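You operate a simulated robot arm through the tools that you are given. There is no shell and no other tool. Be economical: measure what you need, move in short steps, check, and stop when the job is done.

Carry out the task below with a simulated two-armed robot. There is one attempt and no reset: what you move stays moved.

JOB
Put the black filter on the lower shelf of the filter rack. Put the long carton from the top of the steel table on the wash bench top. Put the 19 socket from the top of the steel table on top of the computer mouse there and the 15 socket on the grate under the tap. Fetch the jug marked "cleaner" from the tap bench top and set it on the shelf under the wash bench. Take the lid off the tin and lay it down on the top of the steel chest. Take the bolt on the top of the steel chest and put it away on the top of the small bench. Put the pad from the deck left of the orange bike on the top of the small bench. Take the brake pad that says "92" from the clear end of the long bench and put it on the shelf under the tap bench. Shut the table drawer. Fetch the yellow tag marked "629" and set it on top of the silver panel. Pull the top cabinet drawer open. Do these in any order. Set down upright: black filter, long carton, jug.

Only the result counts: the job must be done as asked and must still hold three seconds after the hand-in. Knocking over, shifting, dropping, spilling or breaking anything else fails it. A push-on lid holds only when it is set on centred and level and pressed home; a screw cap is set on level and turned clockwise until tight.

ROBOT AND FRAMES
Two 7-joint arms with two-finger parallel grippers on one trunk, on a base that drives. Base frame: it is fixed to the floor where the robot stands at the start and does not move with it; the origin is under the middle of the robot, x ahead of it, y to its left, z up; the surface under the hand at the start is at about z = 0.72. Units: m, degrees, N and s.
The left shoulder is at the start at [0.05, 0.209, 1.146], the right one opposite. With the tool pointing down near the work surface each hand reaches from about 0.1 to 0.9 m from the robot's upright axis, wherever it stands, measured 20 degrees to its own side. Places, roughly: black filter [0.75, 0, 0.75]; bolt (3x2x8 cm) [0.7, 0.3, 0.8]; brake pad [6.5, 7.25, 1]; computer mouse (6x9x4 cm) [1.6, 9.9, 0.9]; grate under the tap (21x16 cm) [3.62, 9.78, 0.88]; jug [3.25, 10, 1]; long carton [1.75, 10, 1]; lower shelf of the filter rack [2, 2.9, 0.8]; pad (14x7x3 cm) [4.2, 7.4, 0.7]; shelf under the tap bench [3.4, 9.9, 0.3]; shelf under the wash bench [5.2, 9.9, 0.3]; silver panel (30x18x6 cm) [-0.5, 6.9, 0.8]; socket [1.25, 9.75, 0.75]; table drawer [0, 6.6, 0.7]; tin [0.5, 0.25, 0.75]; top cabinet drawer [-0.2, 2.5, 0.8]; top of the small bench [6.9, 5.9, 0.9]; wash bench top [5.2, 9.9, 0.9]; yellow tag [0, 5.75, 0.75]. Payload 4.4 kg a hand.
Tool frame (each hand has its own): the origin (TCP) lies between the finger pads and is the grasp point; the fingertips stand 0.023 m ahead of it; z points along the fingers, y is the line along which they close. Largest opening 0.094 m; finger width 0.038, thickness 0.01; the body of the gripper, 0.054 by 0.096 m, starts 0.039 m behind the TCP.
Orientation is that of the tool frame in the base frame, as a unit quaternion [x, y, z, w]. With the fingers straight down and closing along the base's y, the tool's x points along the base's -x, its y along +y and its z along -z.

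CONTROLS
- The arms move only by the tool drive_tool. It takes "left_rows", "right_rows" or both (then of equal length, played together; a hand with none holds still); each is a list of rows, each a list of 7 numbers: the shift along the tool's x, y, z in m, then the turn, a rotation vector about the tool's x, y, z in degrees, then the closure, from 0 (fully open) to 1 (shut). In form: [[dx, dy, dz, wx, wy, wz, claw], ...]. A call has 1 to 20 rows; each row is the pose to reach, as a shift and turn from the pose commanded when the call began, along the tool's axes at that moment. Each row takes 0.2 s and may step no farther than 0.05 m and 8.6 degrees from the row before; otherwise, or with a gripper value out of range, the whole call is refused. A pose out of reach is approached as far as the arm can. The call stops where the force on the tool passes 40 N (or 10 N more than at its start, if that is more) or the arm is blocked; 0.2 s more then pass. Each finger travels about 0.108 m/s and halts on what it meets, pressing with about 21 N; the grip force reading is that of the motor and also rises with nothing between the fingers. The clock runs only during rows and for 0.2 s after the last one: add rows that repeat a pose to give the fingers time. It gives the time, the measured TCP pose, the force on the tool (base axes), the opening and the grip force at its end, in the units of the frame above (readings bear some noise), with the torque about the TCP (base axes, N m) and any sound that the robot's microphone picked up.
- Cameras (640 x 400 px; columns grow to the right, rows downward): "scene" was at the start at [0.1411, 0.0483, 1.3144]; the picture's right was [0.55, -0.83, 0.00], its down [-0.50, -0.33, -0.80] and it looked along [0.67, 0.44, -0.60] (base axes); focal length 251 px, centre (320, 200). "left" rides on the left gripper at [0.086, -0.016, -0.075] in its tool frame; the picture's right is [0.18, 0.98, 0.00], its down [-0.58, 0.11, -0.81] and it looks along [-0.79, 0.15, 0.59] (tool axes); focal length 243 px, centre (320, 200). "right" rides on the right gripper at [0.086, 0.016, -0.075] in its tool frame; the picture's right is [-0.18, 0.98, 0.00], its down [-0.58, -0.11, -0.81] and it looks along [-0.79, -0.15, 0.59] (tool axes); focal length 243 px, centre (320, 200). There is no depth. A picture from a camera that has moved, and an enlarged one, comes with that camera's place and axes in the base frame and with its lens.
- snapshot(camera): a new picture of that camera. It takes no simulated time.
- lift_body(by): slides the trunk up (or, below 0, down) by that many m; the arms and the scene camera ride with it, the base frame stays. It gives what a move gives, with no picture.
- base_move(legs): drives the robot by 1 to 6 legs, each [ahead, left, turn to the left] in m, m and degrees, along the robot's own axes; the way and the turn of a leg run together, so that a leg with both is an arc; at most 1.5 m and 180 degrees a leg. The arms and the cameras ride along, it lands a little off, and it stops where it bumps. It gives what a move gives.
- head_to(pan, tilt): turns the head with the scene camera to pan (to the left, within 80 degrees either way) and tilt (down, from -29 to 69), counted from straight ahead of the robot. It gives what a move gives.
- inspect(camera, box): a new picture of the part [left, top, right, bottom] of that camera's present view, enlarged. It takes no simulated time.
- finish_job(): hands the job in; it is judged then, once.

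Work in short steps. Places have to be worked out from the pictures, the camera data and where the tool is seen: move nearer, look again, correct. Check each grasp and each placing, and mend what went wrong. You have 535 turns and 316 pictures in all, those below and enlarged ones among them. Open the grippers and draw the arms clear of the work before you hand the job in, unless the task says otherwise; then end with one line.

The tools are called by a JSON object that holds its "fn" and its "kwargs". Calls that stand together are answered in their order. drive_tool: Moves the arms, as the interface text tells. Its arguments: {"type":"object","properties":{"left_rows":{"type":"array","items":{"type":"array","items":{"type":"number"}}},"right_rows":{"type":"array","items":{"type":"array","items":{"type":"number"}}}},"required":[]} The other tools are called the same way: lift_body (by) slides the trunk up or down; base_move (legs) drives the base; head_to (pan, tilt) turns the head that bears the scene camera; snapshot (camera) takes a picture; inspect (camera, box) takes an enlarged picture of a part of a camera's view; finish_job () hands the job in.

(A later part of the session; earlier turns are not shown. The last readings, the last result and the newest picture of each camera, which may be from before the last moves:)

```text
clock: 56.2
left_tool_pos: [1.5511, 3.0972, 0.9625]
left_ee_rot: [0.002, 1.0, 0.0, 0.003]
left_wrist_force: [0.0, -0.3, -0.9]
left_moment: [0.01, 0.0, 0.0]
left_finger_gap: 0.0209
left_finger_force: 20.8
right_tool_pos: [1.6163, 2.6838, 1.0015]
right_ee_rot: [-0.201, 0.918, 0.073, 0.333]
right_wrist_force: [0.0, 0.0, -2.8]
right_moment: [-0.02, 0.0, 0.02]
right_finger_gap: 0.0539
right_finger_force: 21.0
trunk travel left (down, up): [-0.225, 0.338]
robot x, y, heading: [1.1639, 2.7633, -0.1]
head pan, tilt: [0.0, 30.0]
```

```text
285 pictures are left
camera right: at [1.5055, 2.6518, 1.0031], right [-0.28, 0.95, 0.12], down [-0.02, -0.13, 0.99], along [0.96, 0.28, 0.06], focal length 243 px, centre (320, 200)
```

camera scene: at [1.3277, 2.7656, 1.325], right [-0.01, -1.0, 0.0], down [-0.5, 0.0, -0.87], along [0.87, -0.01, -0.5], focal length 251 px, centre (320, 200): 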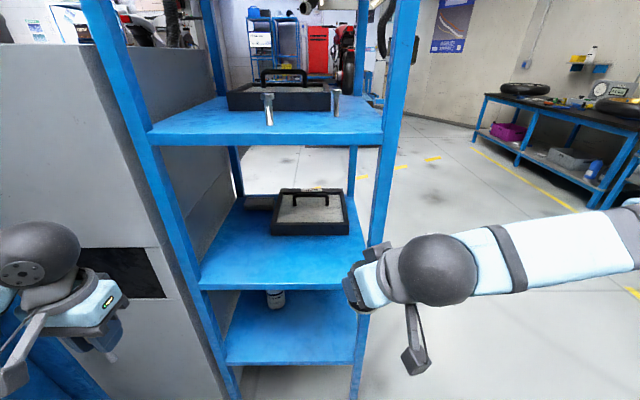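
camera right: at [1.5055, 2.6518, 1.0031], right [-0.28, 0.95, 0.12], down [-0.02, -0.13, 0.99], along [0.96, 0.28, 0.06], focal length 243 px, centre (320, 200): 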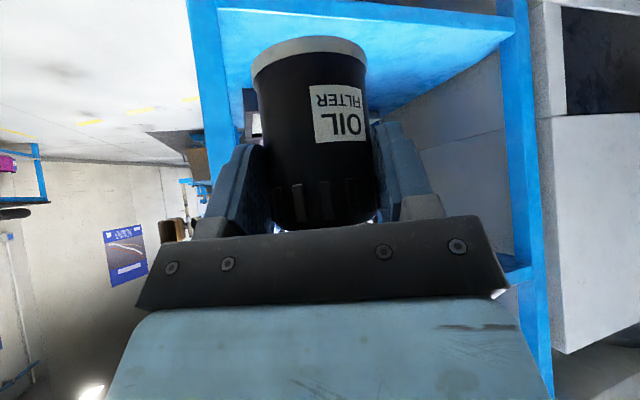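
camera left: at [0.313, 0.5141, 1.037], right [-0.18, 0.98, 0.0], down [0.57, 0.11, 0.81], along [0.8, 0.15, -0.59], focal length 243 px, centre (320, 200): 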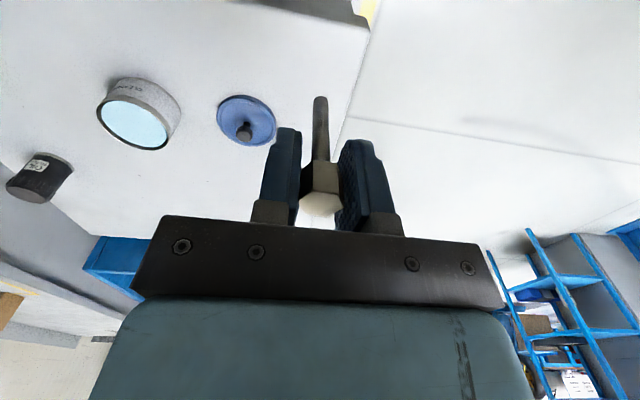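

Upper shelf edge z≈1.18, lower 0.782, tray front at x≈2.02. I'll first lower to z 0.885 outside the rack, aligned with the entry line.

{"fn": "drive_tool", "kwargs": {"right_rows": [[0.009, 0.015, 0.031, 0, 0, 0, 1], [0.017, 0.03, 0.062, 0, 0, 0, 1], [0.026, 0.044, 0.093, 0, 0, 0, 1], [0.034, 0.0588, 0.1238, 0, 0, 0, 1], [0.034, 0.0588, 0.1238, 0, 0, 0, 1]]}}

{"fn": "snapshot", "kwargs": {"camera": "scene"}}

```text
clock: 57.4
left_tool_pos: [1.5518, 3.0962, 0.9631]
left_ee_rot: [0.002, 1.0, 0.0, 0.003]
left_wrist_force: [-0.6, -0.1, -0.7]
left_moment: [0.0, 0.0, -0.01]
left_finger_gap: 0.021
left_finger_force: 21.3
right_tool_pos: [1.6396, 2.7613, 0.8858]
right_ee_rot: [-0.201, 0.918, 0.073, 0.334]
right_wrist_force: [0.2, 0.1, -3.1]
right_moment: [-0.01, 0.06, 0.01]
right_finger_gap: 0.0538
right_finger_force: 20.9
trunk travel left (down, up): [-0.225, 0.338]
robot x, y, heading: [1.1656, 2.7674, -0.3]
head pan, tilt: [0.0, 30.0]
```

```text
284 pictures are left
camera scene: at [1.3268, 2.7652, 1.3251], right [-0.01, -1.0, 0.0], down [-0.5, 0.0, -0.87], along [0.87, 0.0, -0.5], focal length 251 px, centre (320, 200)
```

scene: 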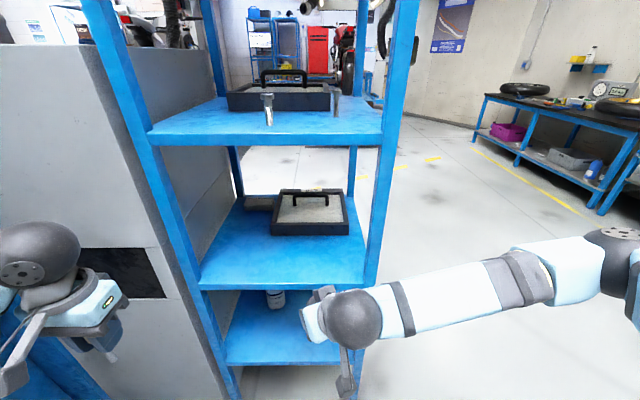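

The line is clear. I'll move in over the shelf.

{"fn": "drive_tool", "kwargs": {"right_rows": [[-0.034, 0, 0.0284, 0, 0, 0, 1], [-0.068, 0, 0.0568, 0, 0, 0, 1], [-0.101, -0.001, 0.085, 0, 0, 0, 1], [-0.134, -0.001, 0.1135, 0, 0, 0, 1], [-0.168, -0.001, 0.142, 0, 0, 0, 1], [-0.2, -0.0016, 0.169, 0, 0, 0, 1], [-0.2, -0.0016, 0.169, 0, 0, 0, 1]]}}

{"fn": "snapshot", "kwargs": {"camera": "right"}}

{"fn": "snapshot", "kwargs": {"camera": "scene"}}

```text
clock: 59.0
left_tool_pos: [1.551, 3.0965, 0.9638]
left_ee_rot: [0.002, 1.0, 0.001, 0.004]
left_wrist_force: [0.3, -0.3, -0.5]
left_moment: [0.03, -0.02, -0.02]
left_finger_gap: 0.021
left_finger_force: 20.5
right_tool_pos: [1.8784, 2.8673, 0.8843]
right_ee_rot: [-0.2, 0.918, 0.073, 0.334]
right_wrist_force: [0.0, 0.7, -3.6]
right_moment: [-0.04, 0.01, -0.01]
right_finger_gap: 0.0539
right_finger_force: 21.2
trunk travel left (down, up): [-0.225, 0.338]
robot x, y, heading: [1.169, 2.7632, -0.2]
head pan, tilt: [0.0, 30.0]
```

```text
283 pictures are left
camera right: at [1.7673, 2.8348, 0.8851], right [-0.28, 0.95, 0.12], down [-0.02, -0.13, 0.99], along [0.96, 0.28, 0.06], focal length 243 px, centre (320, 200)
```

right: 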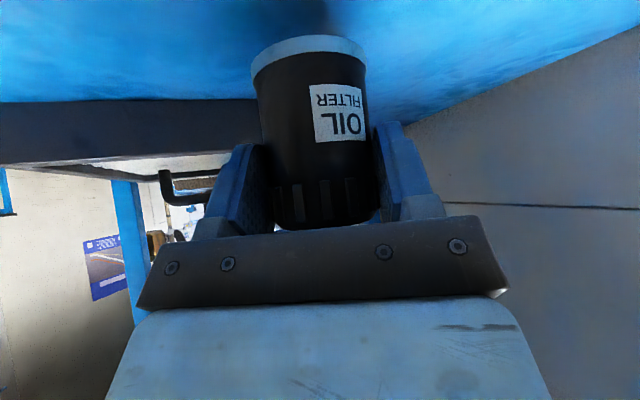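

```text
282 pictures are left
camera scene: at [1.3269, 2.765, 1.3251], right [-0.01, -1.0, 0.0], down [-0.5, 0.0, -0.87], along [0.87, 0.0, -0.5], focal length 251 px, centre (320, 200)
```

scene: 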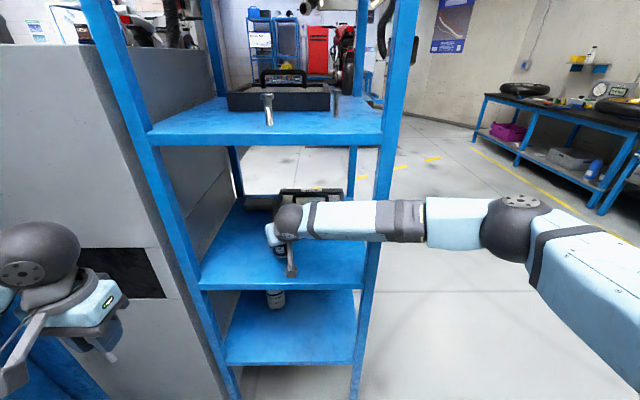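

The filter hangs above the free strip. I'll lower straight down in small steps until contact.

{"fn": "drive_tool", "kwargs": {"right_rows": [[0.0097, 0, 0.0115, 0, 0, 0, 1], [0.0161, 0, 0.0191, 0, 0, 0, 1], [0.0194, 0, 0.0229, 0, 0, 0, 1], [0.0226, 0, 0.0267, 0, 0, 0, 1], [0.0258, 0, 0.0306, 0, 0, 0, 1], [0.029, 0, 0.0344, 0, 0, 0, 1], [0.0322, 0, 0.0382, 0, 0, 0, 1]]}}

{"fn": "snapshot", "kwargs": {"camera": "right"}}

```text
clock: 60.6
left_tool_pos: [1.5493, 3.0957, 0.9644]
left_ee_rot: [0.003, 1.0, 0.001, 0.006]
left_wrist_force: [0.3, -0.3, -0.9]
left_moment: [-0.01, -0.01, -0.01]
left_finger_gap: 0.0208
left_finger_force: 20.4
right_tool_pos: [1.877, 2.867, 0.8394]
right_ee_rot: [-0.201, 0.917, 0.074, 0.338]
right_wrist_force: [0.6, -6.7, 30.6]
right_moment: [-0.08, 0.01, -0.06]
right_finger_gap: 0.0539
right_finger_force: 21.0
trunk travel left (down, up): [-0.225, 0.338]
robot x, y, heading: [1.166, 2.7681, -0.4]
head pan, tilt: [0.0, 30.0]
```

```text
281 pictures are left
camera right: at [1.7667, 2.8342, 0.8401], right [-0.28, 0.95, 0.12], down [-0.03, -0.13, 0.99], along [0.96, 0.28, 0.06], focal length 243 px, centre (320, 200)
```

right: 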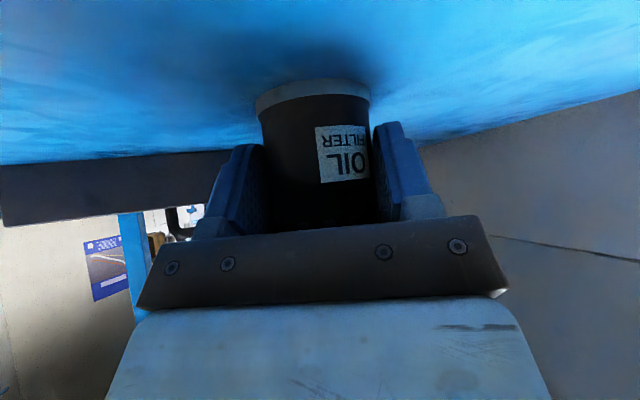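

It's seated (31 N). I'll relieve the pressure slightly, open, and check that it stands.

{"fn": "drive_tool", "kwargs": {"right_rows": [[-0.002, 0, -0.0023, 0, 0, 0, 1], [-0.002, 0, -0.0023, 0, 0, 0, 0.7], [-0.002, 0, -0.0023, 0, 0, 0, 0.35], [-0.002, 0, -0.0023, 0, 0, 0, 0.0], [-0.002, 0, -0.0023, 0, 0, 0, 0]]}}

{"fn": "snapshot", "kwargs": {"camera": "right"}}

```text
clock: 61.8
left_tool_pos: [1.5502, 3.0951, 0.9633]
left_ee_rot: [0.002, 1.0, 0.001, 0.005]
left_wrist_force: [-0.1, -0.9, -1.4]
left_moment: [0.02, -0.01, 0.01]
left_finger_gap: 0.0208
left_finger_force: 21.2
right_tool_pos: [1.8779, 2.8664, 0.8382]
right_ee_rot: [-0.201, 0.918, 0.073, 0.335]
right_wrist_force: [-6.2, -4.4, 14.8]
right_moment: [0.01, 0.05, 0.05]
right_finger_gap: 0.094
right_finger_force: 0.0
trunk travel left (down, up): [-0.225, 0.338]
robot x, y, heading: [1.1661, 2.7659, -0.1]
head pan, tilt: [0.0, 30.0]
```

```text
280 pictures are left
camera right: at [1.766, 2.8351, 0.8398], right [-0.28, 0.95, 0.12], down [-0.02, -0.13, 0.99], along [0.96, 0.28, 0.06], focal length 243 px, centre (320, 200)
```

right: 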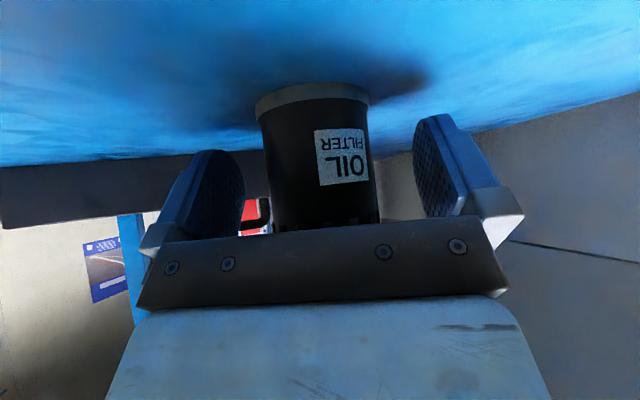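

The filter is upright and released. I'll retreat along the tool axis, then back out horizontally.

{"fn": "drive_tool", "kwargs": {"right_rows": [[0, 0, -0.03, 0, 0, 0, 0], [0, 0, -0.065, 0, 0, 0, 0], [0, 0, -0.1, 0, 0, 0, 0], [0.034, 0, -0.13, 0, 0, 0, 0], [0.07, 0, -0.16, 0, 0, 0, 0], [0.105, 0, -0.19, 0, 0, 0, 0], [0.14, 0, -0.22, 0, 0, 0, 0], [0.17, 0, -0.25, 0, 0, 0, 0], [0.19, 0, -0.28, 0, 0, 0, 0]]}}

{"fn": "snapshot", "kwargs": {"camera": "scene"}}

```text
clock: 63.8
left_tool_pos: [1.551, 3.0958, 0.9618]
left_ee_rot: [0.003, 1.0, 0.001, 0.005]
left_wrist_force: [0.0, -0.1, -0.5]
left_moment: [-0.04, 0.01, 0.01]
left_finger_gap: 0.021
left_finger_force: 21.4
right_tool_pos: [1.5826, 2.7321, 0.9311]
right_ee_rot: [-0.201, 0.918, 0.073, 0.333]
right_wrist_force: [0.3, 0.0, -0.3]
right_moment: [0.0, 0.01, -0.02]
right_finger_gap: 0.0939
right_finger_force: 0.0
trunk travel left (down, up): [-0.225, 0.338]
robot x, y, heading: [1.1657, 2.7665, -0.6]
head pan, tilt: [0.0, 30.0]
```

```text
279 pictures are left
camera scene: at [1.3263, 2.7652, 1.3252], right [-0.01, -1.0, 0.0], down [-0.5, 0.0, -0.87], along [0.87, 0.0, -0.5], focal length 251 px, centre (320, 200)
```

scene: 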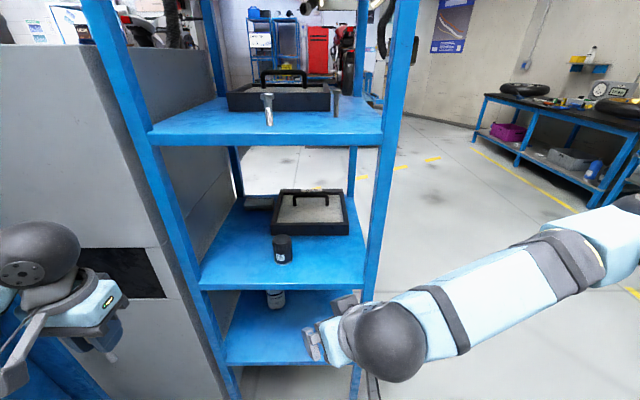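

The filter stands on the shelf. I'll back off and turn to face the cabinet with the top drawer.

{"fn": "base_move", "kwargs": {"legs": [[-0.12, 0, 0], [0, 0, 180]]}}

{"fn": "head_to", "kwargs": {"pan": 0, "tilt": 25}}

{"fn": "snapshot", "kwargs": {"camera": "scene"}}

```text
clock: 72.2
left_tool_pos: [0.6416, 2.4661, 0.9624]
left_ee_rot: [0.999, -0.039, -0.004, 0.0]
left_wrist_force: [0.3, 0.2, -1.2]
left_moment: [0.04, -0.02, -0.01]
left_finger_gap: 0.0207
left_finger_force: 21.0
right_tool_pos: [0.6364, 2.8306, 0.9307]
right_ee_rot: [0.925, 0.166, -0.337, 0.061]
right_wrist_force: [0.7, 0.1, -0.5]
right_moment: [-0.01, 0.0, 0.01]
right_finger_gap: 0.0942
right_finger_force: 0.0
trunk travel left (down, up): [-0.225, 0.338]
robot x, y, heading: [1.0476, 2.7647, 175.4]
head pan, tilt: [0.0, 30.0]
```

```text
clock: 72.9
left_tool_pos: [0.6417, 2.465, 0.9626]
left_ee_rot: [0.999, -0.039, -0.004, 0.0]
left_wrist_force: [-0.4, -0.2, -0.8]
left_moment: [-0.01, 0.01, -0.01]
left_finger_gap: 0.0209
left_finger_force: 20.7
right_tool_pos: [0.637, 2.8303, 0.9311]
right_ee_rot: [0.925, 0.166, -0.337, 0.06]
right_wrist_force: [-0.2, 0.2, -0.1]
right_moment: [0.02, 0.01, -0.04]
right_finger_gap: 0.0936
right_finger_force: 0.1
trunk travel left (down, up): [-0.225, 0.338]
robot x, y, heading: [1.0492, 2.7668, 175.5]
head pan, tilt: [0.0, 25.0]
```

```text
278 pictures are left
camera scene: at [0.8902, 2.7797, 1.3331], right [0.08, 1.0, 0.0], down [0.42, -0.03, -0.91], along [-0.9, 0.07, -0.42], focal length 251 px, centre (320, 200)
```

scene: 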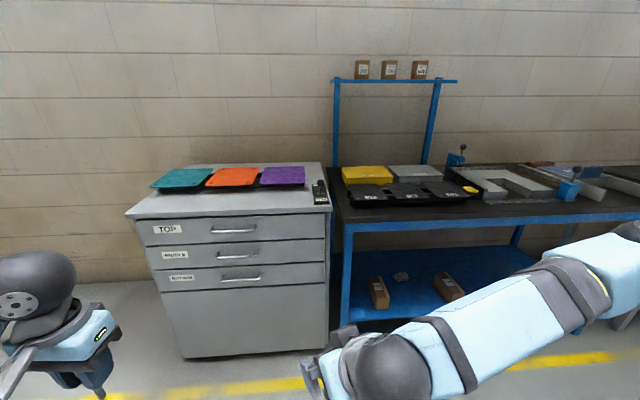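

{"fn": "inspect", "kwargs": {"camera": "scene", "box": [120, 150, 340, 300]}}

```text
2.67 times, centred on (230, 225) of scene
camera zoom: at [0.8902, 2.7797, 1.3331], right [0.08, 1.0, 0.0], down [0.42, -0.03, -0.91], along [-0.9, 0.07, -0.42], focal length 670 px, centre (560, 133)
```

zoom: 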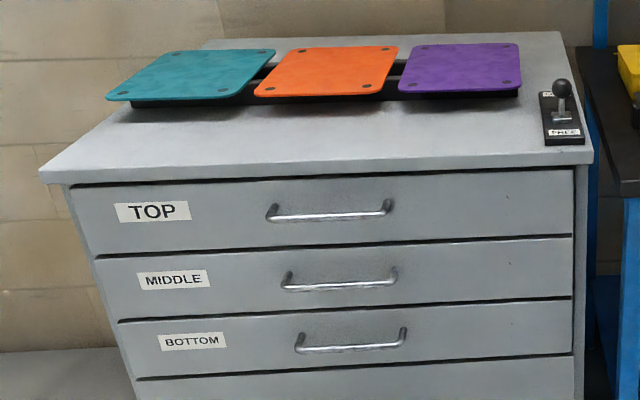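

The top drawer's bar handle is at about (0.01, 2.50, 0.803), running along y. I'll turn the right hand so the fingers point straight ahead and close vertically, starting with the tilt.

{"fn": "drive_tool", "kwargs": {"right_rows": [[0, 0, 0, 0, -8.4, 0, 0], [0, 0, 0, 0, -16.8, 0, 0], [0, 0, 0, 0, -25, 0, 0], [0, 0, 0, 0, -33.5, 0, 0], [0, 0, 0, 0, -42, 0, 0], [0, 0, 0, 0, -50, 0, 0], [0, 0, 0, 0, -50, 0, 0]]}}

{"fn": "drive_tool", "kwargs": {"right_rows": [[0, 0, 0, 0, 0, 8.4, 0], [0, 0, 0, 0, 0, 16.8, 0], [0, 0, 0, 0, 0, 25.2, 0], [0, 0, 0, 0, 0, 33.6, 0], [0, 0, 0, 0, 0, 42, 0], [0, 0, 0, 0, 0, 50.4, 0], [0, 0, 0, 0, 0, 58.8, 0], [0, 0, 0, 0, 0, 67.2, 0], [0, 0, 0, 0, 0, 75.6, 0], [0, 0, 0, 0, 0, 84, 0], [0, 0, 0, 0, 0, 90, 0], [0, 0, 0, 0, 0, 90, 0]]}}

```text
clock: 74.5
left_tool_pos: [0.6411, 2.4661, 0.9627]
left_ee_rot: [0.999, -0.039, -0.005, 0.0]
left_wrist_force: [-0.3, 0.1, -0.8]
left_moment: [0.02, 0.01, -0.03]
left_finger_gap: 0.0206
left_finger_force: 21.0
right_tool_pos: [0.6456, 2.812, 0.9703]
right_ee_rot: [0.705, 0.1, -0.695, 0.103]
right_wrist_force: [-0.5, -0.1, -0.2]
right_moment: [0.02, -0.02, -0.04]
right_finger_gap: 0.0939
right_finger_force: 0.0
right hand out of reach, approached as far as the arm can: row 2, 3, 4, 5, 6, 7
trunk travel left (down, up): [-0.225, 0.338]
robot x, y, heading: [1.0466, 2.7665, 175.4]
head pan, tilt: [0.0, 25.0]
```

```text
clock: 77.1
left_tool_pos: [0.641, 2.4653, 0.962]
left_ee_rot: [0.999, -0.04, -0.003, 0.0]
left_wrist_force: [0.6, -0.8, -1.0]
left_moment: [0.0, 0.02, 0.0]
left_finger_gap: 0.0209
left_finger_force: 21.1
right_tool_pos: [0.6466, 2.8127, 0.969]
right_ee_rot: [0.57, -0.428, -0.418, 0.563]
right_wrist_force: [0.1, -0.4, 0.5]
right_moment: [0.0, -0.01, 0.02]
right_finger_gap: 0.0941
right_finger_force: 0.0
trunk travel left (down, up): [-0.225, 0.338]
robot x, y, heading: [1.0473, 2.7665, 175.1]
head pan, tilt: [0.0, 25.0]
```

The fingers now point forward with the closing axis vertical. I'll yaw them straight ahead, extend and lower to handle height.

{"fn": "drive_tool", "kwargs": {"right_rows": [[0, 0, 0, 0, -7, 0, 0], [0, 0, 0, 0, -14, 0, 0], [0, 0, 0, 0, -21, 0, 0], [0, 0, 0, 0, -21, 0, 0]]}}

{"fn": "drive_tool", "kwargs": {"right_rows": [[-0.02, -0.028, 0.034, 0, 0, 0, 0], [-0.04, -0.056, 0.067, 0, 0, 0, 0], [-0.06, -0.084, 0.1, 0, 0, 0, 0], [-0.08, -0.112, 0.134, 0, 0, 0, 0], [-0.1, -0.14, 0.167, 0, 0, 0, 0], [-0.12, -0.166, 0.2, 0, 0, 0, 0], [-0.12, -0.166, 0.2, 0, 0, 0, 0]]}}

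{"fn": "base_move", "kwargs": {"legs": [[0.2, 0.38, 4.7]]}}

{"fn": "snapshot", "kwargs": {"camera": "scene"}}

{"fn": "snapshot", "kwargs": {"camera": "right"}}

```text
clock: 78.1
left_tool_pos: [0.6411, 2.4652, 0.9622]
left_ee_rot: [0.999, -0.039, -0.003, 0.001]
left_wrist_force: [-0.3, -0.4, -1.7]
left_moment: [0.05, 0.0, -0.01]
left_finger_gap: 0.0208
left_finger_force: 20.6
right_tool_pos: [0.6495, 2.8102, 0.9676]
right_ee_rot: [-0.488, 0.519, 0.515, -0.477]
right_wrist_force: [-0.2, 0.4, 0.8]
right_moment: [-0.01, -0.01, -0.01]
right_finger_gap: 0.0941
right_finger_force: 0.1
trunk travel left (down, up): [-0.225, 0.338]
robot x, y, heading: [1.0485, 2.7661, 175.3]
head pan, tilt: [0.0, 25.0]
```

```text
clock: 79.7
left_tool_pos: [0.641, 2.4651, 0.9626]
left_ee_rot: [0.999, -0.04, -0.004, -0.001]
left_wrist_force: [0.7, 0.1, -0.2]
left_moment: [-0.02, 0.0, -0.01]
left_finger_gap: 0.0207
left_finger_force: 21.0
right_tool_pos: [0.4918, 2.8318, 0.8886]
right_ee_rot: [-0.488, 0.522, 0.514, -0.474]
right_wrist_force: [0.0, -0.1, 0.2]
right_moment: [0.02, -0.03, -0.02]
right_finger_gap: 0.0938
right_finger_force: 0.1
right hand out of reach, approached as far as the arm can: row 3, 4, 5, 6, 7
trunk travel left (down, up): [-0.225, 0.338]
robot x, y, heading: [1.0479, 2.7682, 175.4]
head pan, tilt: [0.0, 25.0]
```

```text
clock: 83.6
left_tool_pos: [0.4497, 2.0633, 0.9625]
left_ee_rot: [1.0, 0.0, -0.003, 0.001]
left_wrist_force: [-0.1, 0.0, -0.9]
left_moment: [0.01, 0.01, -0.03]
left_finger_gap: 0.0204
left_finger_force: 21.4
right_tool_pos: [0.2731, 2.4169, 0.8872]
right_ee_rot: [0.508, -0.503, -0.495, 0.493]
right_wrist_force: [0.9, 0.4, 0.3]
right_moment: [0.02, 0.0, -0.02]
right_finger_gap: 0.0941
right_finger_force: 0.0
trunk travel left (down, up): [-0.225, 0.338]
robot x, y, heading: [0.8318, 2.395, 179.6]
head pan, tilt: [0.0, 25.0]
```

```text
276 pictures are left
camera scene: at [0.6735, 2.3959, 1.3331], right [0.0, 1.0, 0.0], down [0.42, 0.0, -0.91], along [-0.91, 0.0, -0.42], focal length 251 px, centre (320, 200)
```

scene: 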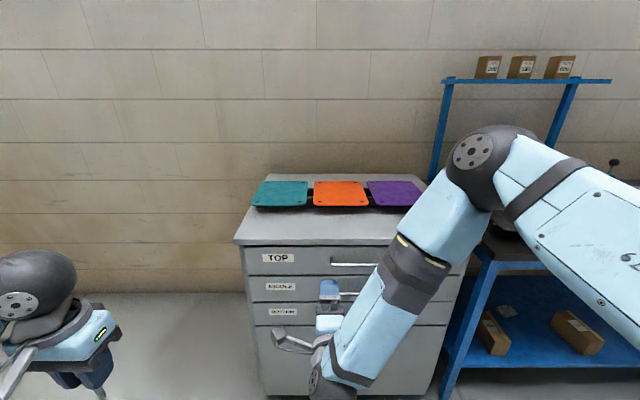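

```text
275 pictures are left
camera right: at [0.3468, 2.3308, 0.9046], right [-0.02, 0.18, 0.98], down [0.81, 0.58, -0.09], along [-0.59, 0.79, -0.16], focal length 243 px, centre (320, 200)
```

right: 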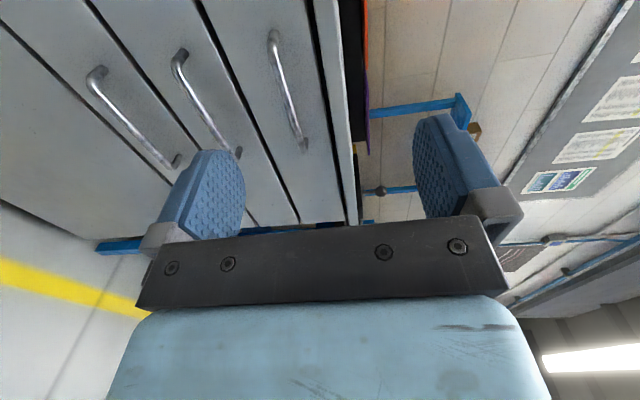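

Triangulating gives the handle at about (0.04, 2.498, 0.82). I'll lower the trunk, shift right and go closer.

{"fn": "lift_body", "kwargs": {"by": -0.067}}

{"fn": "base_move", "kwargs": {"legs": [[0.1, -0.08, 0.4]]}}

{"fn": "snapshot", "kwargs": {"camera": "right"}}

{"fn": "snapshot", "kwargs": {"camera": "scene"}}

```text
clock: 84.6
left_tool_pos: [0.4507, 2.0645, 0.8959]
left_ee_rot: [1.0, -0.001, -0.004, 0.001]
left_wrist_force: [1.0, -0.1, -0.2]
left_moment: [0.0, -0.03, 0.0]
left_finger_gap: 0.0208
left_finger_force: 20.9
right_tool_pos: [0.2738, 2.4165, 0.8214]
right_ee_rot: [0.507, -0.504, -0.496, 0.493]
right_wrist_force: [0.1, 0.0, -0.4]
right_moment: [-0.02, 0.02, 0.01]
right_finger_gap: 0.094
right_finger_force: 0.1
trunk travel left (down, up): [-0.158, 0.405]
robot x, y, heading: [0.8296, 2.3924, 179.9]
head pan, tilt: [0.0, 25.0]
```

```text
clock: 86.0
left_tool_pos: [0.351, 2.1402, 0.8959]
left_ee_rot: [1.0, 0.002, -0.004, 0.001]
left_wrist_force: [0.1, 0.1, -1.7]
left_moment: [-0.02, 0.0, -0.01]
left_finger_gap: 0.0208
left_finger_force: 21.0
right_tool_pos: [0.1719, 2.491, 0.8208]
right_ee_rot: [0.509, -0.502, -0.495, 0.494]
right_wrist_force: [0.2, -0.5, -0.3]
right_moment: [-0.04, 0.0, 0.01]
right_finger_gap: 0.0937
right_finger_force: 0.0
trunk travel left (down, up): [-0.158, 0.405]
robot x, y, heading: [0.7319, 2.4738, -179.9]
head pan, tilt: [0.0, 25.0]
```

```text
274 pictures are left
camera right: at [0.247, 2.4064, 0.8375], right [-0.02, 0.18, 0.98], down [0.8, 0.59, -0.09], along [-0.59, 0.79, -0.16], focal length 243 px, centre (320, 200)
```

right: 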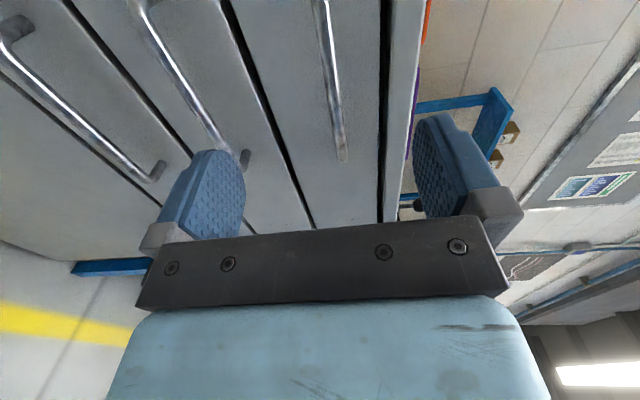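

```text
273 pictures are left
camera scene: at [0.5731, 2.4737, 1.266], right [0.0, 1.0, 0.0], down [0.42, 0.0, -0.91], along [-0.91, 0.0, -0.42], focal length 251 px, centre (320, 200)
```

scene: 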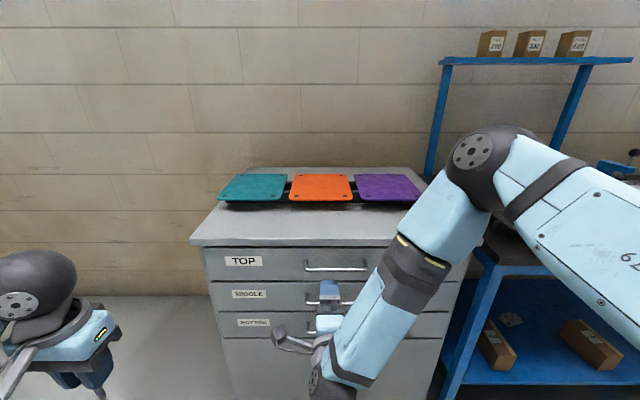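

The handle is at z≈0.822, level with the TCP (y within range). I'll drive forward 0.125 m so the bar sits between the fingers.

{"fn": "base_move", "kwargs": {"legs": [[0.12, 0, 0]]}}

{"fn": "snapshot", "kwargs": {"camera": "right"}}

```text
clock: 87.2
left_tool_pos: [0.2338, 2.1396, 0.8954]
left_ee_rot: [1.0, 0.0, -0.003, 0.0]
left_wrist_force: [-0.2, 0.6, -0.7]
left_moment: [0.02, -0.03, -0.01]
left_finger_gap: 0.0205
left_finger_force: 21.0
right_tool_pos: [0.0574, 2.4916, 0.8206]
right_ee_rot: [0.509, -0.502, -0.495, 0.494]
right_wrist_force: [-0.2, -0.5, 0.1]
right_moment: [0.04, 0.02, -0.03]
right_finger_gap: 0.0939
right_finger_force: 0.0
trunk travel left (down, up): [-0.158, 0.405]
robot x, y, heading: [0.6176, 2.4754, -179.7]
head pan, tilt: [0.0, 25.0]
```

```text
272 pictures are left
camera right: at [0.131, 2.4065, 0.8373], right [-0.02, 0.18, 0.98], down [0.81, 0.59, -0.09], along [-0.59, 0.79, -0.16], focal length 243 px, centre (320, 200)
```

right: 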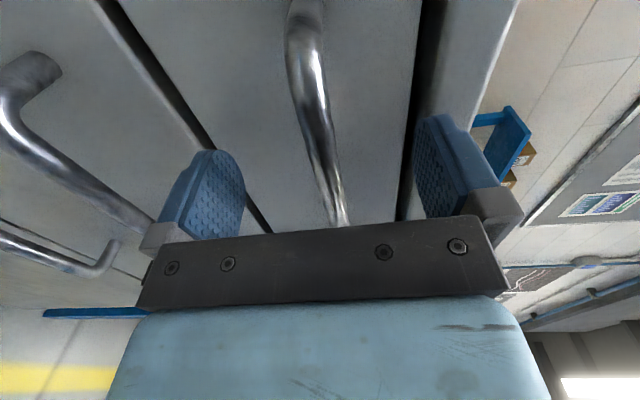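

The bar runs through the grasp point. I'll close on it.

{"fn": "drive_tool", "kwargs": {"right_rows": [[0, 0, 0, 0, 0, 0, 0.3], [0, 0, 0, 0, 0, 0, 0.6], [0, 0, 0, 0, 0, 0, 0.9], [0, 0, 0, 0, 0, 0, 1], [0, 0, 0, 0, 0, 0, 1], [0, 0, 0, 0, 0, 0, 1]]}}

{"fn": "snapshot", "kwargs": {"camera": "right"}}

```text
clock: 88.7
left_tool_pos: [0.2369, 2.1408, 0.8961]
left_ee_rot: [1.0, 0.0, -0.004, 0.001]
left_wrist_force: [0.2, -0.4, -0.5]
left_moment: [0.03, 0.02, 0.01]
left_finger_gap: 0.0207
left_finger_force: 20.5
right_tool_pos: [0.0575, 2.4919, 0.8247]
right_ee_rot: [0.504, -0.501, -0.496, 0.499]
right_wrist_force: [3.3, 3.6, 17.5]
right_moment: [-0.5, 0.04, 0.48]
right_finger_gap: 0.0117
right_finger_force: 44.8
trunk travel left (down, up): [-0.158, 0.405]
robot x, y, heading: [0.6191, 2.4702, -179.9]
head pan, tilt: [0.0, 25.0]
stopped in row 6 (right hand): the force on the tool passed its limit at 41 N (the readings are from after the stop); the commanded pose is now the measured one
```

```text
271 pictures are left
camera right: at [0.1313, 2.4064, 0.8415], right [-0.01, 0.18, 0.98], down [0.8, 0.59, -0.1], along [-0.59, 0.79, -0.15], focal length 243 px, centre (320, 200)
```

right: 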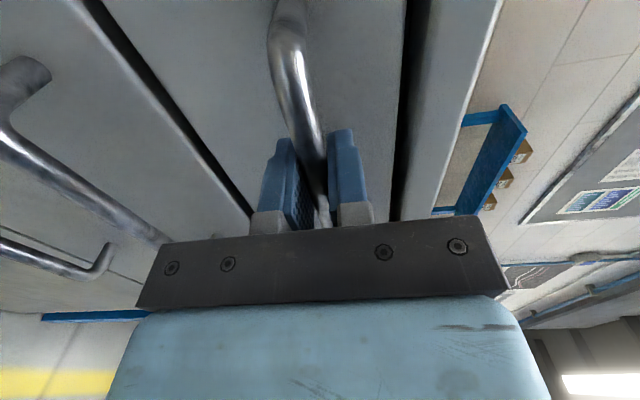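

The bar is gripped. I'll pull back 6 cm with the arm as a test.

{"fn": "drive_tool", "kwargs": {"right_rows": [[0, 0, -0.015, 0, 0, 0, 1], [0, 0, -0.03, 0, 0, 0, 1], [0, 0, -0.045, 0, 0, 0, 1], [0, 0, -0.06, 0, 0, 0, 1]]}}

{"fn": "snapshot", "kwargs": {"camera": "scene"}}

```text
clock: 89.7
left_tool_pos: [0.2358, 2.14, 0.8964]
left_ee_rot: [1.0, 0.001, -0.005, 0.0]
left_wrist_force: [0.2, -0.2, -0.7]
left_moment: [-0.03, 0.01, 0.0]
left_finger_gap: 0.0204
left_finger_force: 20.7
right_tool_pos: [0.1171, 2.4919, 0.8253]
right_ee_rot: [0.507, -0.501, -0.496, 0.496]
right_wrist_force: [-0.6, -7.8, 26.7]
right_moment: [-1.0, -0.08, -1.2]
right_finger_gap: 0.0117
right_finger_force: 44.8
trunk travel left (down, up): [-0.158, 0.405]
robot x, y, heading: [0.62, 2.4773, -179.7]
head pan, tilt: [0.0, 25.0]
```

```text
270 pictures are left
camera scene: at [0.46, 2.4725, 1.2665], right [0.0, 1.0, 0.0], down [0.42, 0.0, -0.91], along [-0.91, 0.0, -0.42], focal length 251 px, centre (320, 200)
```

scene: 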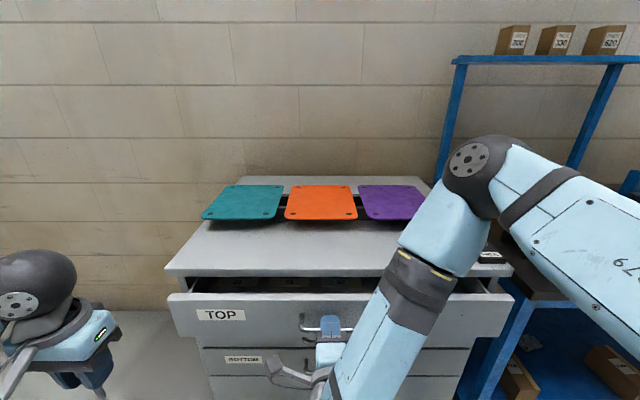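

The drawer slides. I'll back the base up 0.22 m to open it further.

{"fn": "base_move", "kwargs": {"legs": [[-0.22, 0, 0]]}}

{"fn": "snapshot", "kwargs": {"camera": "scene"}}

```text
clock: 90.5
left_tool_pos: [0.2418, 2.1396, 0.8954]
left_ee_rot: [1.0, 0.001, -0.003, 0.0]
left_wrist_force: [0.1, 0.2, -0.2]
left_moment: [0.02, -0.01, 0.01]
left_finger_gap: 0.0206
left_finger_force: 21.2
right_tool_pos: [0.1215, 2.4908, 0.8257]
right_ee_rot: [0.505, -0.501, -0.496, 0.498]
right_wrist_force: [0.3, -1.4, -1.4]
right_moment: [-0.31, 0.05, -0.39]
right_finger_gap: 0.0116
right_finger_force: 45.1
trunk travel left (down, up): [-0.158, 0.405]
robot x, y, heading: [0.6255, 2.4699, -180.0]
head pan, tilt: [0.0, 25.0]
stopped in leg 1: the force on the tool passed its limit at 41 N (the readings are from after the stop); the commanded pose is now the measured one
```

```text
269 pictures are left
camera scene: at [0.4642, 2.4731, 1.2659], right [0.0, 1.0, 0.0], down [0.42, 0.0, -0.91], along [-0.91, 0.0, -0.42], focal length 251 px, centre (320, 200)
```

scene: 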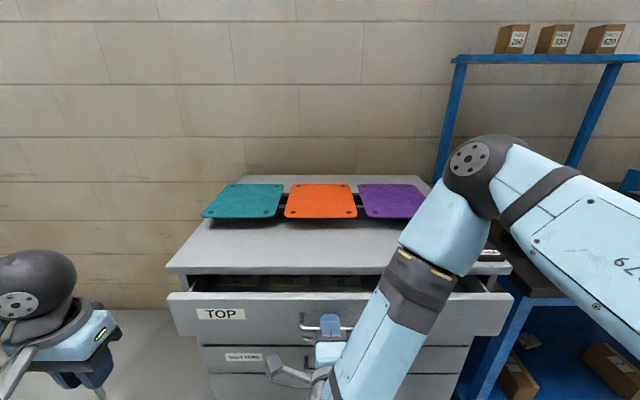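

Base motion trips the force limit, so I'll pull with the arm instead.

{"fn": "drive_tool", "kwargs": {"right_rows": [[0, 0, -0.012, 0, 0, 0, 1], [0, 0, -0.024, 0, 0, 0, 1], [0, 0, -0.036, 0, 0, 0, 1], [0, 0, -0.048, 0, 0, 0, 1], [0, 0, -0.06, 0, 0, 0, 1], [0, 0, -0.072, 0, 0, 0, 1], [0, 0, -0.084, 0, 0, 0, 1], [0, 0, -0.096, 0, 0, 0, 1], [0, 0, -0.108, 0, 0, 0, 1], [0, 0, -0.12, 0, 0, 0, 1], [0, 0, -0.132, 0, 0, 0, 1], [0, 0, -0.144, 0, 0, 0, 1]]}}

{"fn": "snapshot", "kwargs": {"camera": "scene"}}

```text
clock: 92.2
left_tool_pos: [0.2399, 2.1386, 0.8946]
left_ee_rot: [1.0, 0.002, -0.003, 0.0]
left_wrist_force: [-0.2, 0.3, -0.4]
left_moment: [0.0, -0.01, -0.01]
left_finger_gap: 0.0206
left_finger_force: 21.0
right_tool_pos: [0.2058, 2.4917, 0.8251]
right_ee_rot: [0.508, -0.505, -0.492, 0.495]
right_wrist_force: [1.8, -3.7, -20.4]
right_moment: [-0.46, -0.04, -0.73]
right_finger_gap: 0.0116
right_finger_force: 45.2
right hand out of reach, approached as far as the arm can: row 8
trunk travel left (down, up): [-0.158, 0.405]
robot x, y, heading: [0.6242, 2.4747, -179.9]
head pan, tilt: [0.0, 25.0]
stopped in row 8 (right hand): the force on the tool passed its limit at 45 N (the readings are from after the stop); the commanded pose is now the measured one
```

```text
268 pictures are left
camera scene: at [0.4633, 2.4733, 1.266], right [0.0, 1.0, 0.0], down [0.42, 0.0, -0.91], along [-0.91, 0.0, -0.42], focal length 251 px, centre (320, 200)
```

scene: 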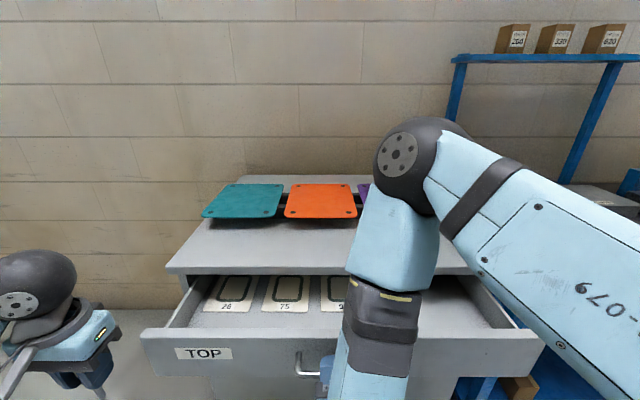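

It's open about 15 cm. I'll open the fingers, back the base up, re-grip and pull more.

{"fn": "drive_tool", "kwargs": {"right_rows": [[0, 0, 0, 0, 0, 0, 0.7], [0, 0, 0, 0, 0, 0, 0.4], [0, 0, 0, 0, 0, 0, 0.2], [0, 0, 0, 0, 0, 0, 0.2]]}}

{"fn": "base_move", "kwargs": {"legs": [[-0.16, 0, 0]]}}

{"fn": "drive_tool", "kwargs": {"right_rows": [[0, 0, 0.04, 0, 0, 0, 0.2], [0, 0, 0.08, 0, 0, 0, 0.2], [0, 0, 0.12, 0, 0, 0, 0.2], [0, 0, 0.14, 0, 0, 0, 0.2], [0, 0, 0.14, 0, 0, 0, 0.2]]}}

{"fn": "snapshot", "kwargs": {"camera": "right"}}

```text
clock: 93.2
left_tool_pos: [0.2428, 2.1386, 0.8962]
left_ee_rot: [1.0, 0.002, -0.004, 0.001]
left_wrist_force: [-0.1, 0.1, 0.0]
left_moment: [-0.02, 0.03, -0.02]
left_finger_gap: 0.0201
left_finger_force: 21.4
right_tool_pos: [0.2054, 2.491, 0.8265]
right_ee_rot: [0.507, -0.503, -0.494, 0.496]
right_wrist_force: [0.5, -0.1, 0.0]
right_moment: [0.02, -0.01, 0.0]
right_finger_gap: 0.0751
right_finger_force: 0.1
trunk travel left (down, up): [-0.158, 0.405]
robot x, y, heading: [0.6244, 2.4732, -180.0]
head pan, tilt: [0.0, 25.0]
```

```text
clock: 94.6
left_tool_pos: [0.3994, 2.1401, 0.8964]
left_ee_rot: [1.0, 0.001, -0.004, 0.0]
left_wrist_force: [0.1, -0.2, -1.2]
left_moment: [0.0, 0.03, 0.0]
left_finger_gap: 0.0207
left_finger_force: 21.1
right_tool_pos: [0.3638, 2.4916, 0.8267]
right_ee_rot: [0.508, -0.503, -0.494, 0.496]
right_wrist_force: [0.7, -0.5, 0.4]
right_moment: [0.03, 0.0, 0.02]
right_finger_gap: 0.0751
right_finger_force: 0.1
trunk travel left (down, up): [-0.158, 0.405]
robot x, y, heading: [0.7792, 2.4717, -179.9]
head pan, tilt: [0.0, 25.0]
```

```text
clock: 95.8
left_tool_pos: [0.4003, 2.1405, 0.8955]
left_ee_rot: [1.0, 0.001, -0.003, 0.001]
left_wrist_force: [0.1, -0.3, -0.4]
left_moment: [0.02, 0.02, 0.03]
left_finger_gap: 0.0205
left_finger_force: 21.6
right_tool_pos: [0.2234, 2.4907, 0.8244]
right_ee_rot: [0.507, -0.504, -0.493, 0.496]
right_wrist_force: [-0.6, 0.0, 0.8]
right_moment: [-0.01, 0.04, -0.01]
right_finger_gap: 0.0752
right_finger_force: 0.0
trunk travel left (down, up): [-0.158, 0.405]
robot x, y, heading: [0.7817, 2.4696, -179.9]
head pan, tilt: [0.0, 25.0]
```

```text
267 pictures are left
camera right: at [0.2975, 2.4059, 0.8414], right [-0.02, 0.18, 0.98], down [0.8, 0.59, -0.09], along [-0.59, 0.79, -0.16], focal length 243 px, centre (320, 200)
```

right: 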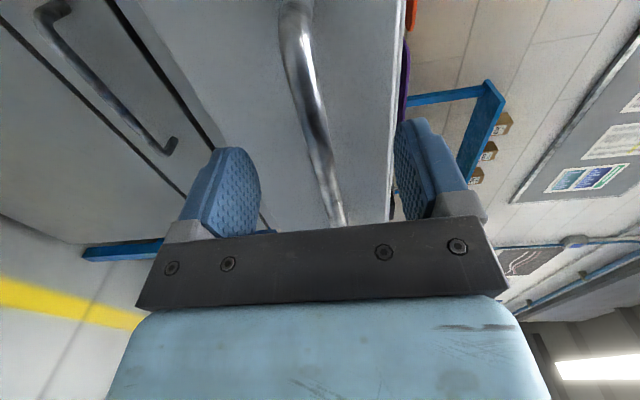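

The bar is centred. I'll move 1.2 cm deeper, close, then pull.

{"fn": "drive_tool", "kwargs": {"right_rows": [[0, 0, 0.012, 0, 0, 0, 0.2], [0, 0, 0.012, 0, 0, 0, 0.5], [0, 0, 0.012, 0, 0, 0, 0.8], [0, 0, 0.012, 0, 0, 0, 0.9], [0, 0, 0.012, 0, 0, 0, 0.9]]}}

{"fn": "drive_tool", "kwargs": {"right_rows": [[0, 0, -0.01, 0, 0, 0, 0.93], [0, 0, -0.02, 0, 0, 0, 0.93], [0, 0, -0.03, 0, 0, 0, 0.93], [0, 0, -0.04, 0, 0, 0, 0.93], [0, 0, -0.05, 0, 0, 0, 0.93], [0, 0, -0.06, 0, 0, 0, 0.93], [0, 0, -0.07, 0, 0, 0, 0.93], [0, 0, -0.08, 0, 0, 0, 0.93], [0, 0, -0.09, 0, 0, 0, 0.93], [0, 0, -0.1, 0, 0, 0, 0.93], [0, 0, -0.11, 0, 0, 0, 0.93], [0, 0, -0.12, 0, 0, 0, 0.93], [0, 0, -0.13, 0, 0, 0, 0.93]]}}

{"fn": "snapshot", "kwargs": {"camera": "scene"}}

```text
clock: 97.0
left_tool_pos: [0.3986, 2.1396, 0.8949]
left_ee_rot: [1.0, 0.002, -0.004, 0.0]
left_wrist_force: [0.4, 1.0, -0.7]
left_moment: [-0.05, 0.03, -0.02]
left_finger_gap: 0.0202
left_finger_force: 20.9
right_tool_pos: [0.2116, 2.4907, 0.8261]
right_ee_rot: [0.507, -0.502, -0.494, 0.497]
right_wrist_force: [-1.7, 0.9, 3.7]
right_moment: [-0.45, 0.03, 0.08]
right_finger_gap: 0.0116
right_finger_force: 45.6
trunk travel left (down, up): [-0.158, 0.405]
robot x, y, heading: [0.7785, 2.4727, -179.7]
head pan, tilt: [0.0, 25.0]
```

```text
clock: 99.8
left_tool_pos: [0.3997, 2.1384, 0.8931]
left_ee_rot: [1.0, 0.002, -0.004, -0.001]
left_wrist_force: [-0.1, 0.5, -1.0]
left_moment: [-0.01, 0.0, -0.05]
left_finger_gap: 0.02
left_finger_force: 21.1
right_tool_pos: [0.3425, 2.4903, 0.826]
right_ee_rot: [0.509, -0.502, -0.493, 0.496]
right_wrist_force: [1.3, -22.1, -16.8]
right_moment: [-1.17, 0.01, 0.34]
right_finger_gap: 0.0119
right_finger_force: 44.5
trunk travel left (down, up): [-0.158, 0.405]
robot x, y, heading: [0.7812, 2.4754, -179.8]
head pan, tilt: [0.0, 25.0]
```

```text
266 pictures are left
camera scene: at [0.6208, 2.4717, 1.2657], right [0.0, 1.0, 0.0], down [0.42, 0.0, -0.91], along [-0.91, 0.0, -0.42], focal length 251 px, centre (320, 200)
```

scene: 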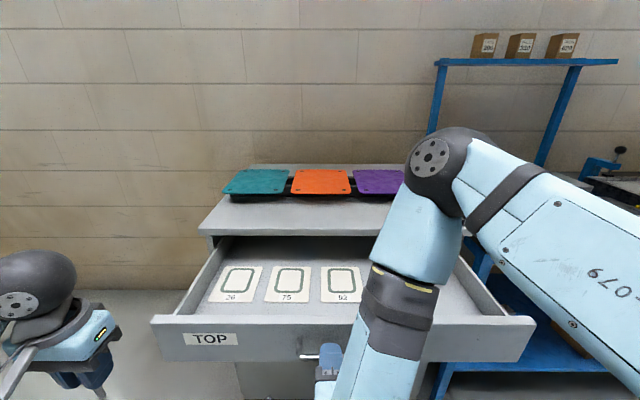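

The drawer is open about 28 cm. I'll release and back away.

{"fn": "drive_tool", "kwargs": {"right_rows": [[0, 0, 0, 0, 0, 0, 0.7], [0, 0, 0, 0, 0, 0, 0.4], [0, 0, 0, 0, 0, 0, 0], [0, 0, 0, 0, 0, 0, 0]]}}

{"fn": "base_move", "kwargs": {"legs": [[-0.2, 0, 0]]}}

{"fn": "head_to", "kwargs": {"pan": -50, "tilt": 15}}

{"fn": "snapshot", "kwargs": {"camera": "scene"}}

```text
clock: 100.8
left_tool_pos: [0.3992, 2.1396, 0.8952]
left_ee_rot: [1.0, 0.001, -0.003, 0.0]
left_wrist_force: [-0.3, 0.2, -0.1]
left_moment: [0.02, 0.03, 0.0]
left_finger_gap: 0.0186
left_finger_force: 20.5
right_tool_pos: [0.3415, 2.4925, 0.8251]
right_ee_rot: [0.508, -0.502, -0.494, 0.496]
right_wrist_force: [-0.1, 0.5, -0.4]
right_moment: [0.03, 0.0, 0.04]
right_finger_gap: 0.0937
right_finger_force: 0.2
trunk travel left (down, up): [-0.158, 0.405]
robot x, y, heading: [0.78, 2.4707, -179.9]
head pan, tilt: [0.0, 25.0]
```

```text
clock: 102.4
left_tool_pos: [0.6037, 2.1413, 0.8968]
left_ee_rot: [1.0, 0.002, -0.004, 0.001]
left_wrist_force: [-0.8, 0.0, -1.0]
left_moment: [0.0, 0.02, 0.0]
left_finger_gap: 0.0185
left_finger_force: 21.0
right_tool_pos: [0.5462, 2.4921, 0.8271]
right_ee_rot: [0.507, -0.503, -0.494, 0.495]
right_wrist_force: [-0.3, -0.4, 0.8]
right_moment: [0.01, -0.03, 0.01]
right_finger_gap: 0.0938
right_finger_force: 0.0
trunk travel left (down, up): [-0.158, 0.405]
robot x, y, heading: [0.9861, 2.475, -179.8]
head pan, tilt: [0.0, 25.0]
```

```text
clock: 103.6
left_tool_pos: [0.6038, 2.1402, 0.8969]
left_ee_rot: [1.0, 0.002, -0.002, 0.0]
left_wrist_force: [-0.1, -0.8, -0.7]
left_moment: [-0.01, -0.03, -0.01]
left_finger_gap: 0.0187
left_finger_force: 20.9
right_tool_pos: [0.546, 2.4934, 0.8264]
right_ee_rot: [0.508, -0.502, -0.493, 0.496]
right_wrist_force: [-0.4, 0.7, 1.6]
right_moment: [0.0, -0.01, 0.03]
right_finger_gap: 0.0936
right_finger_force: 0.1
trunk travel left (down, up): [-0.158, 0.405]
robot x, y, heading: [0.9832, 2.4739, -180.0]
head pan, tilt: [-50.0, 15.0]
```

```text
265 pictures are left
camera scene: at [0.8585, 2.5453, 1.2823], right [0.76, 0.64, 0.0], down [0.17, -0.2, -0.97], along [-0.62, 0.74, -0.26], focal length 251 px, centre (320, 200)
```

scene: 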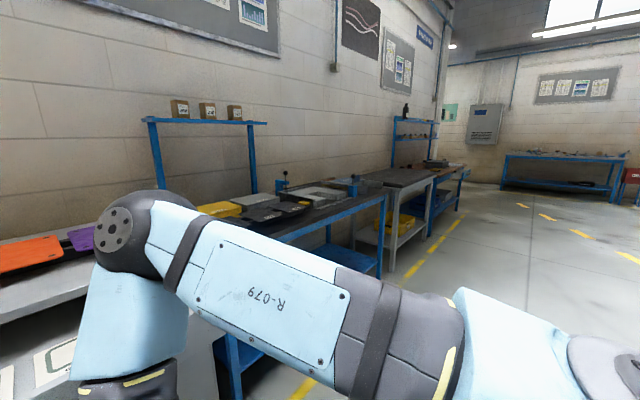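

The left gap reading has dropped slightly, so I'll check the bolt. I'll also return the right hand to fingers-down.

{"fn": "drive_tool", "kwargs": {"right_rows": [[0, 0, 0, 0, 0, -8.4, 0], [0, 0, 0, 0, 0, -16.8, 0], [0, 0, 0, 0, 0, -25.2, 0], [0, 0, 0, 0, 0, -33.6, 0], [0, 0, 0, 0, 0, -42, 0], [0, 0, 0, 0, 0, -50.4, 0], [0, 0, 0, 0, 0, -58.8, 0], [0, 0, 0, 0, 0, -67.2, 0], [0, 0, 0, 0, 0, -75.6, 0], [0, 0, 0, 0, 0, -84, 0], [0, 0, 0, 0, 0, -90, 0], [0, 0, 0, 0, 0, -90, 0]]}}

{"fn": "drive_tool", "kwargs": {"right_rows": [[0, 0, 0, 0, 8.4, 0, 0], [0, 0, 0, 0, 16.8, 0, 0], [0, 0, 0, 0, 25.2, 0, 0], [0, 0, 0, 0, 33.6, 0, 0], [0, 0, 0, 0, 42, 0, 0], [0, 0, 0, 0, 50.4, 0, 0], [0, 0, 0, 0, 58.8, 0, 0], [0, 0, 0, 0, 67.2, 0, 0], [0, 0, 0, 0, 75.6, 0, 0], [0, 0, 0, 0, 84, 0, 0], [0, 0, 0, 0, 90, 0, 0], [0, 0, 0, 0, 90, 0, 0]]}}

{"fn": "snapshot", "kwargs": {"camera": "left"}}

```text
clock: 106.2
left_tool_pos: [0.6048, 2.1396, 0.8956]
left_ee_rot: [1.0, 0.002, -0.003, 0.0]
left_wrist_force: [-0.6, -0.5, -0.5]
left_moment: [-0.04, 0.02, -0.01]
left_finger_gap: 0.0188
left_finger_force: 21.0
right_tool_pos: [0.5452, 2.4924, 0.8257]
right_ee_rot: [0.714, 0.003, -0.7, 0.0]
right_wrist_force: [-0.1, 0.4, 0.1]
right_moment: [0.01, -0.04, 0.0]
right_finger_gap: 0.0939
right_finger_force: 0.0
trunk travel left (down, up): [-0.158, 0.405]
robot x, y, heading: [0.9891, 2.4698, -180.0]
head pan, tilt: [-50.0, 15.0]
```

```text
clock: 108.8
left_tool_pos: [0.6035, 2.1396, 0.8954]
left_ee_rot: [1.0, 0.002, -0.004, 0.0]
left_wrist_force: [-0.4, 0.2, -1.2]
left_moment: [0.0, 0.0, -0.01]
left_finger_gap: 0.0187
left_finger_force: 21.3
right_tool_pos: [0.5462, 2.4922, 0.8256]
right_ee_rot: [1.0, 0.003, 0.012, 0.0]
right_wrist_force: [-0.7, -0.1, -0.3]
right_moment: [0.02, 0.01, -0.02]
right_finger_gap: 0.094
right_finger_force: 0.1
trunk travel left (down, up): [-0.158, 0.405]
robot x, y, heading: [0.9854, 2.4753, -179.8]
head pan, tilt: [-50.0, 15.0]
```

```text
264 pictures are left
camera left: at [0.6913, 2.156, 0.9697], right [0.19, -0.98, 0.0], down [-0.58, -0.11, 0.81], along [-0.8, -0.15, -0.59], focal length 243 px, centre (320, 200)
```

left: 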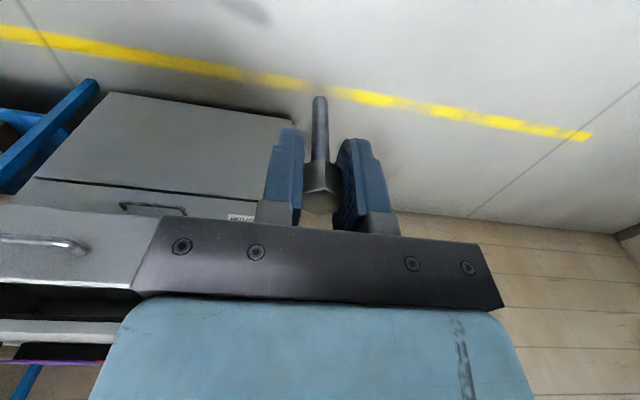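

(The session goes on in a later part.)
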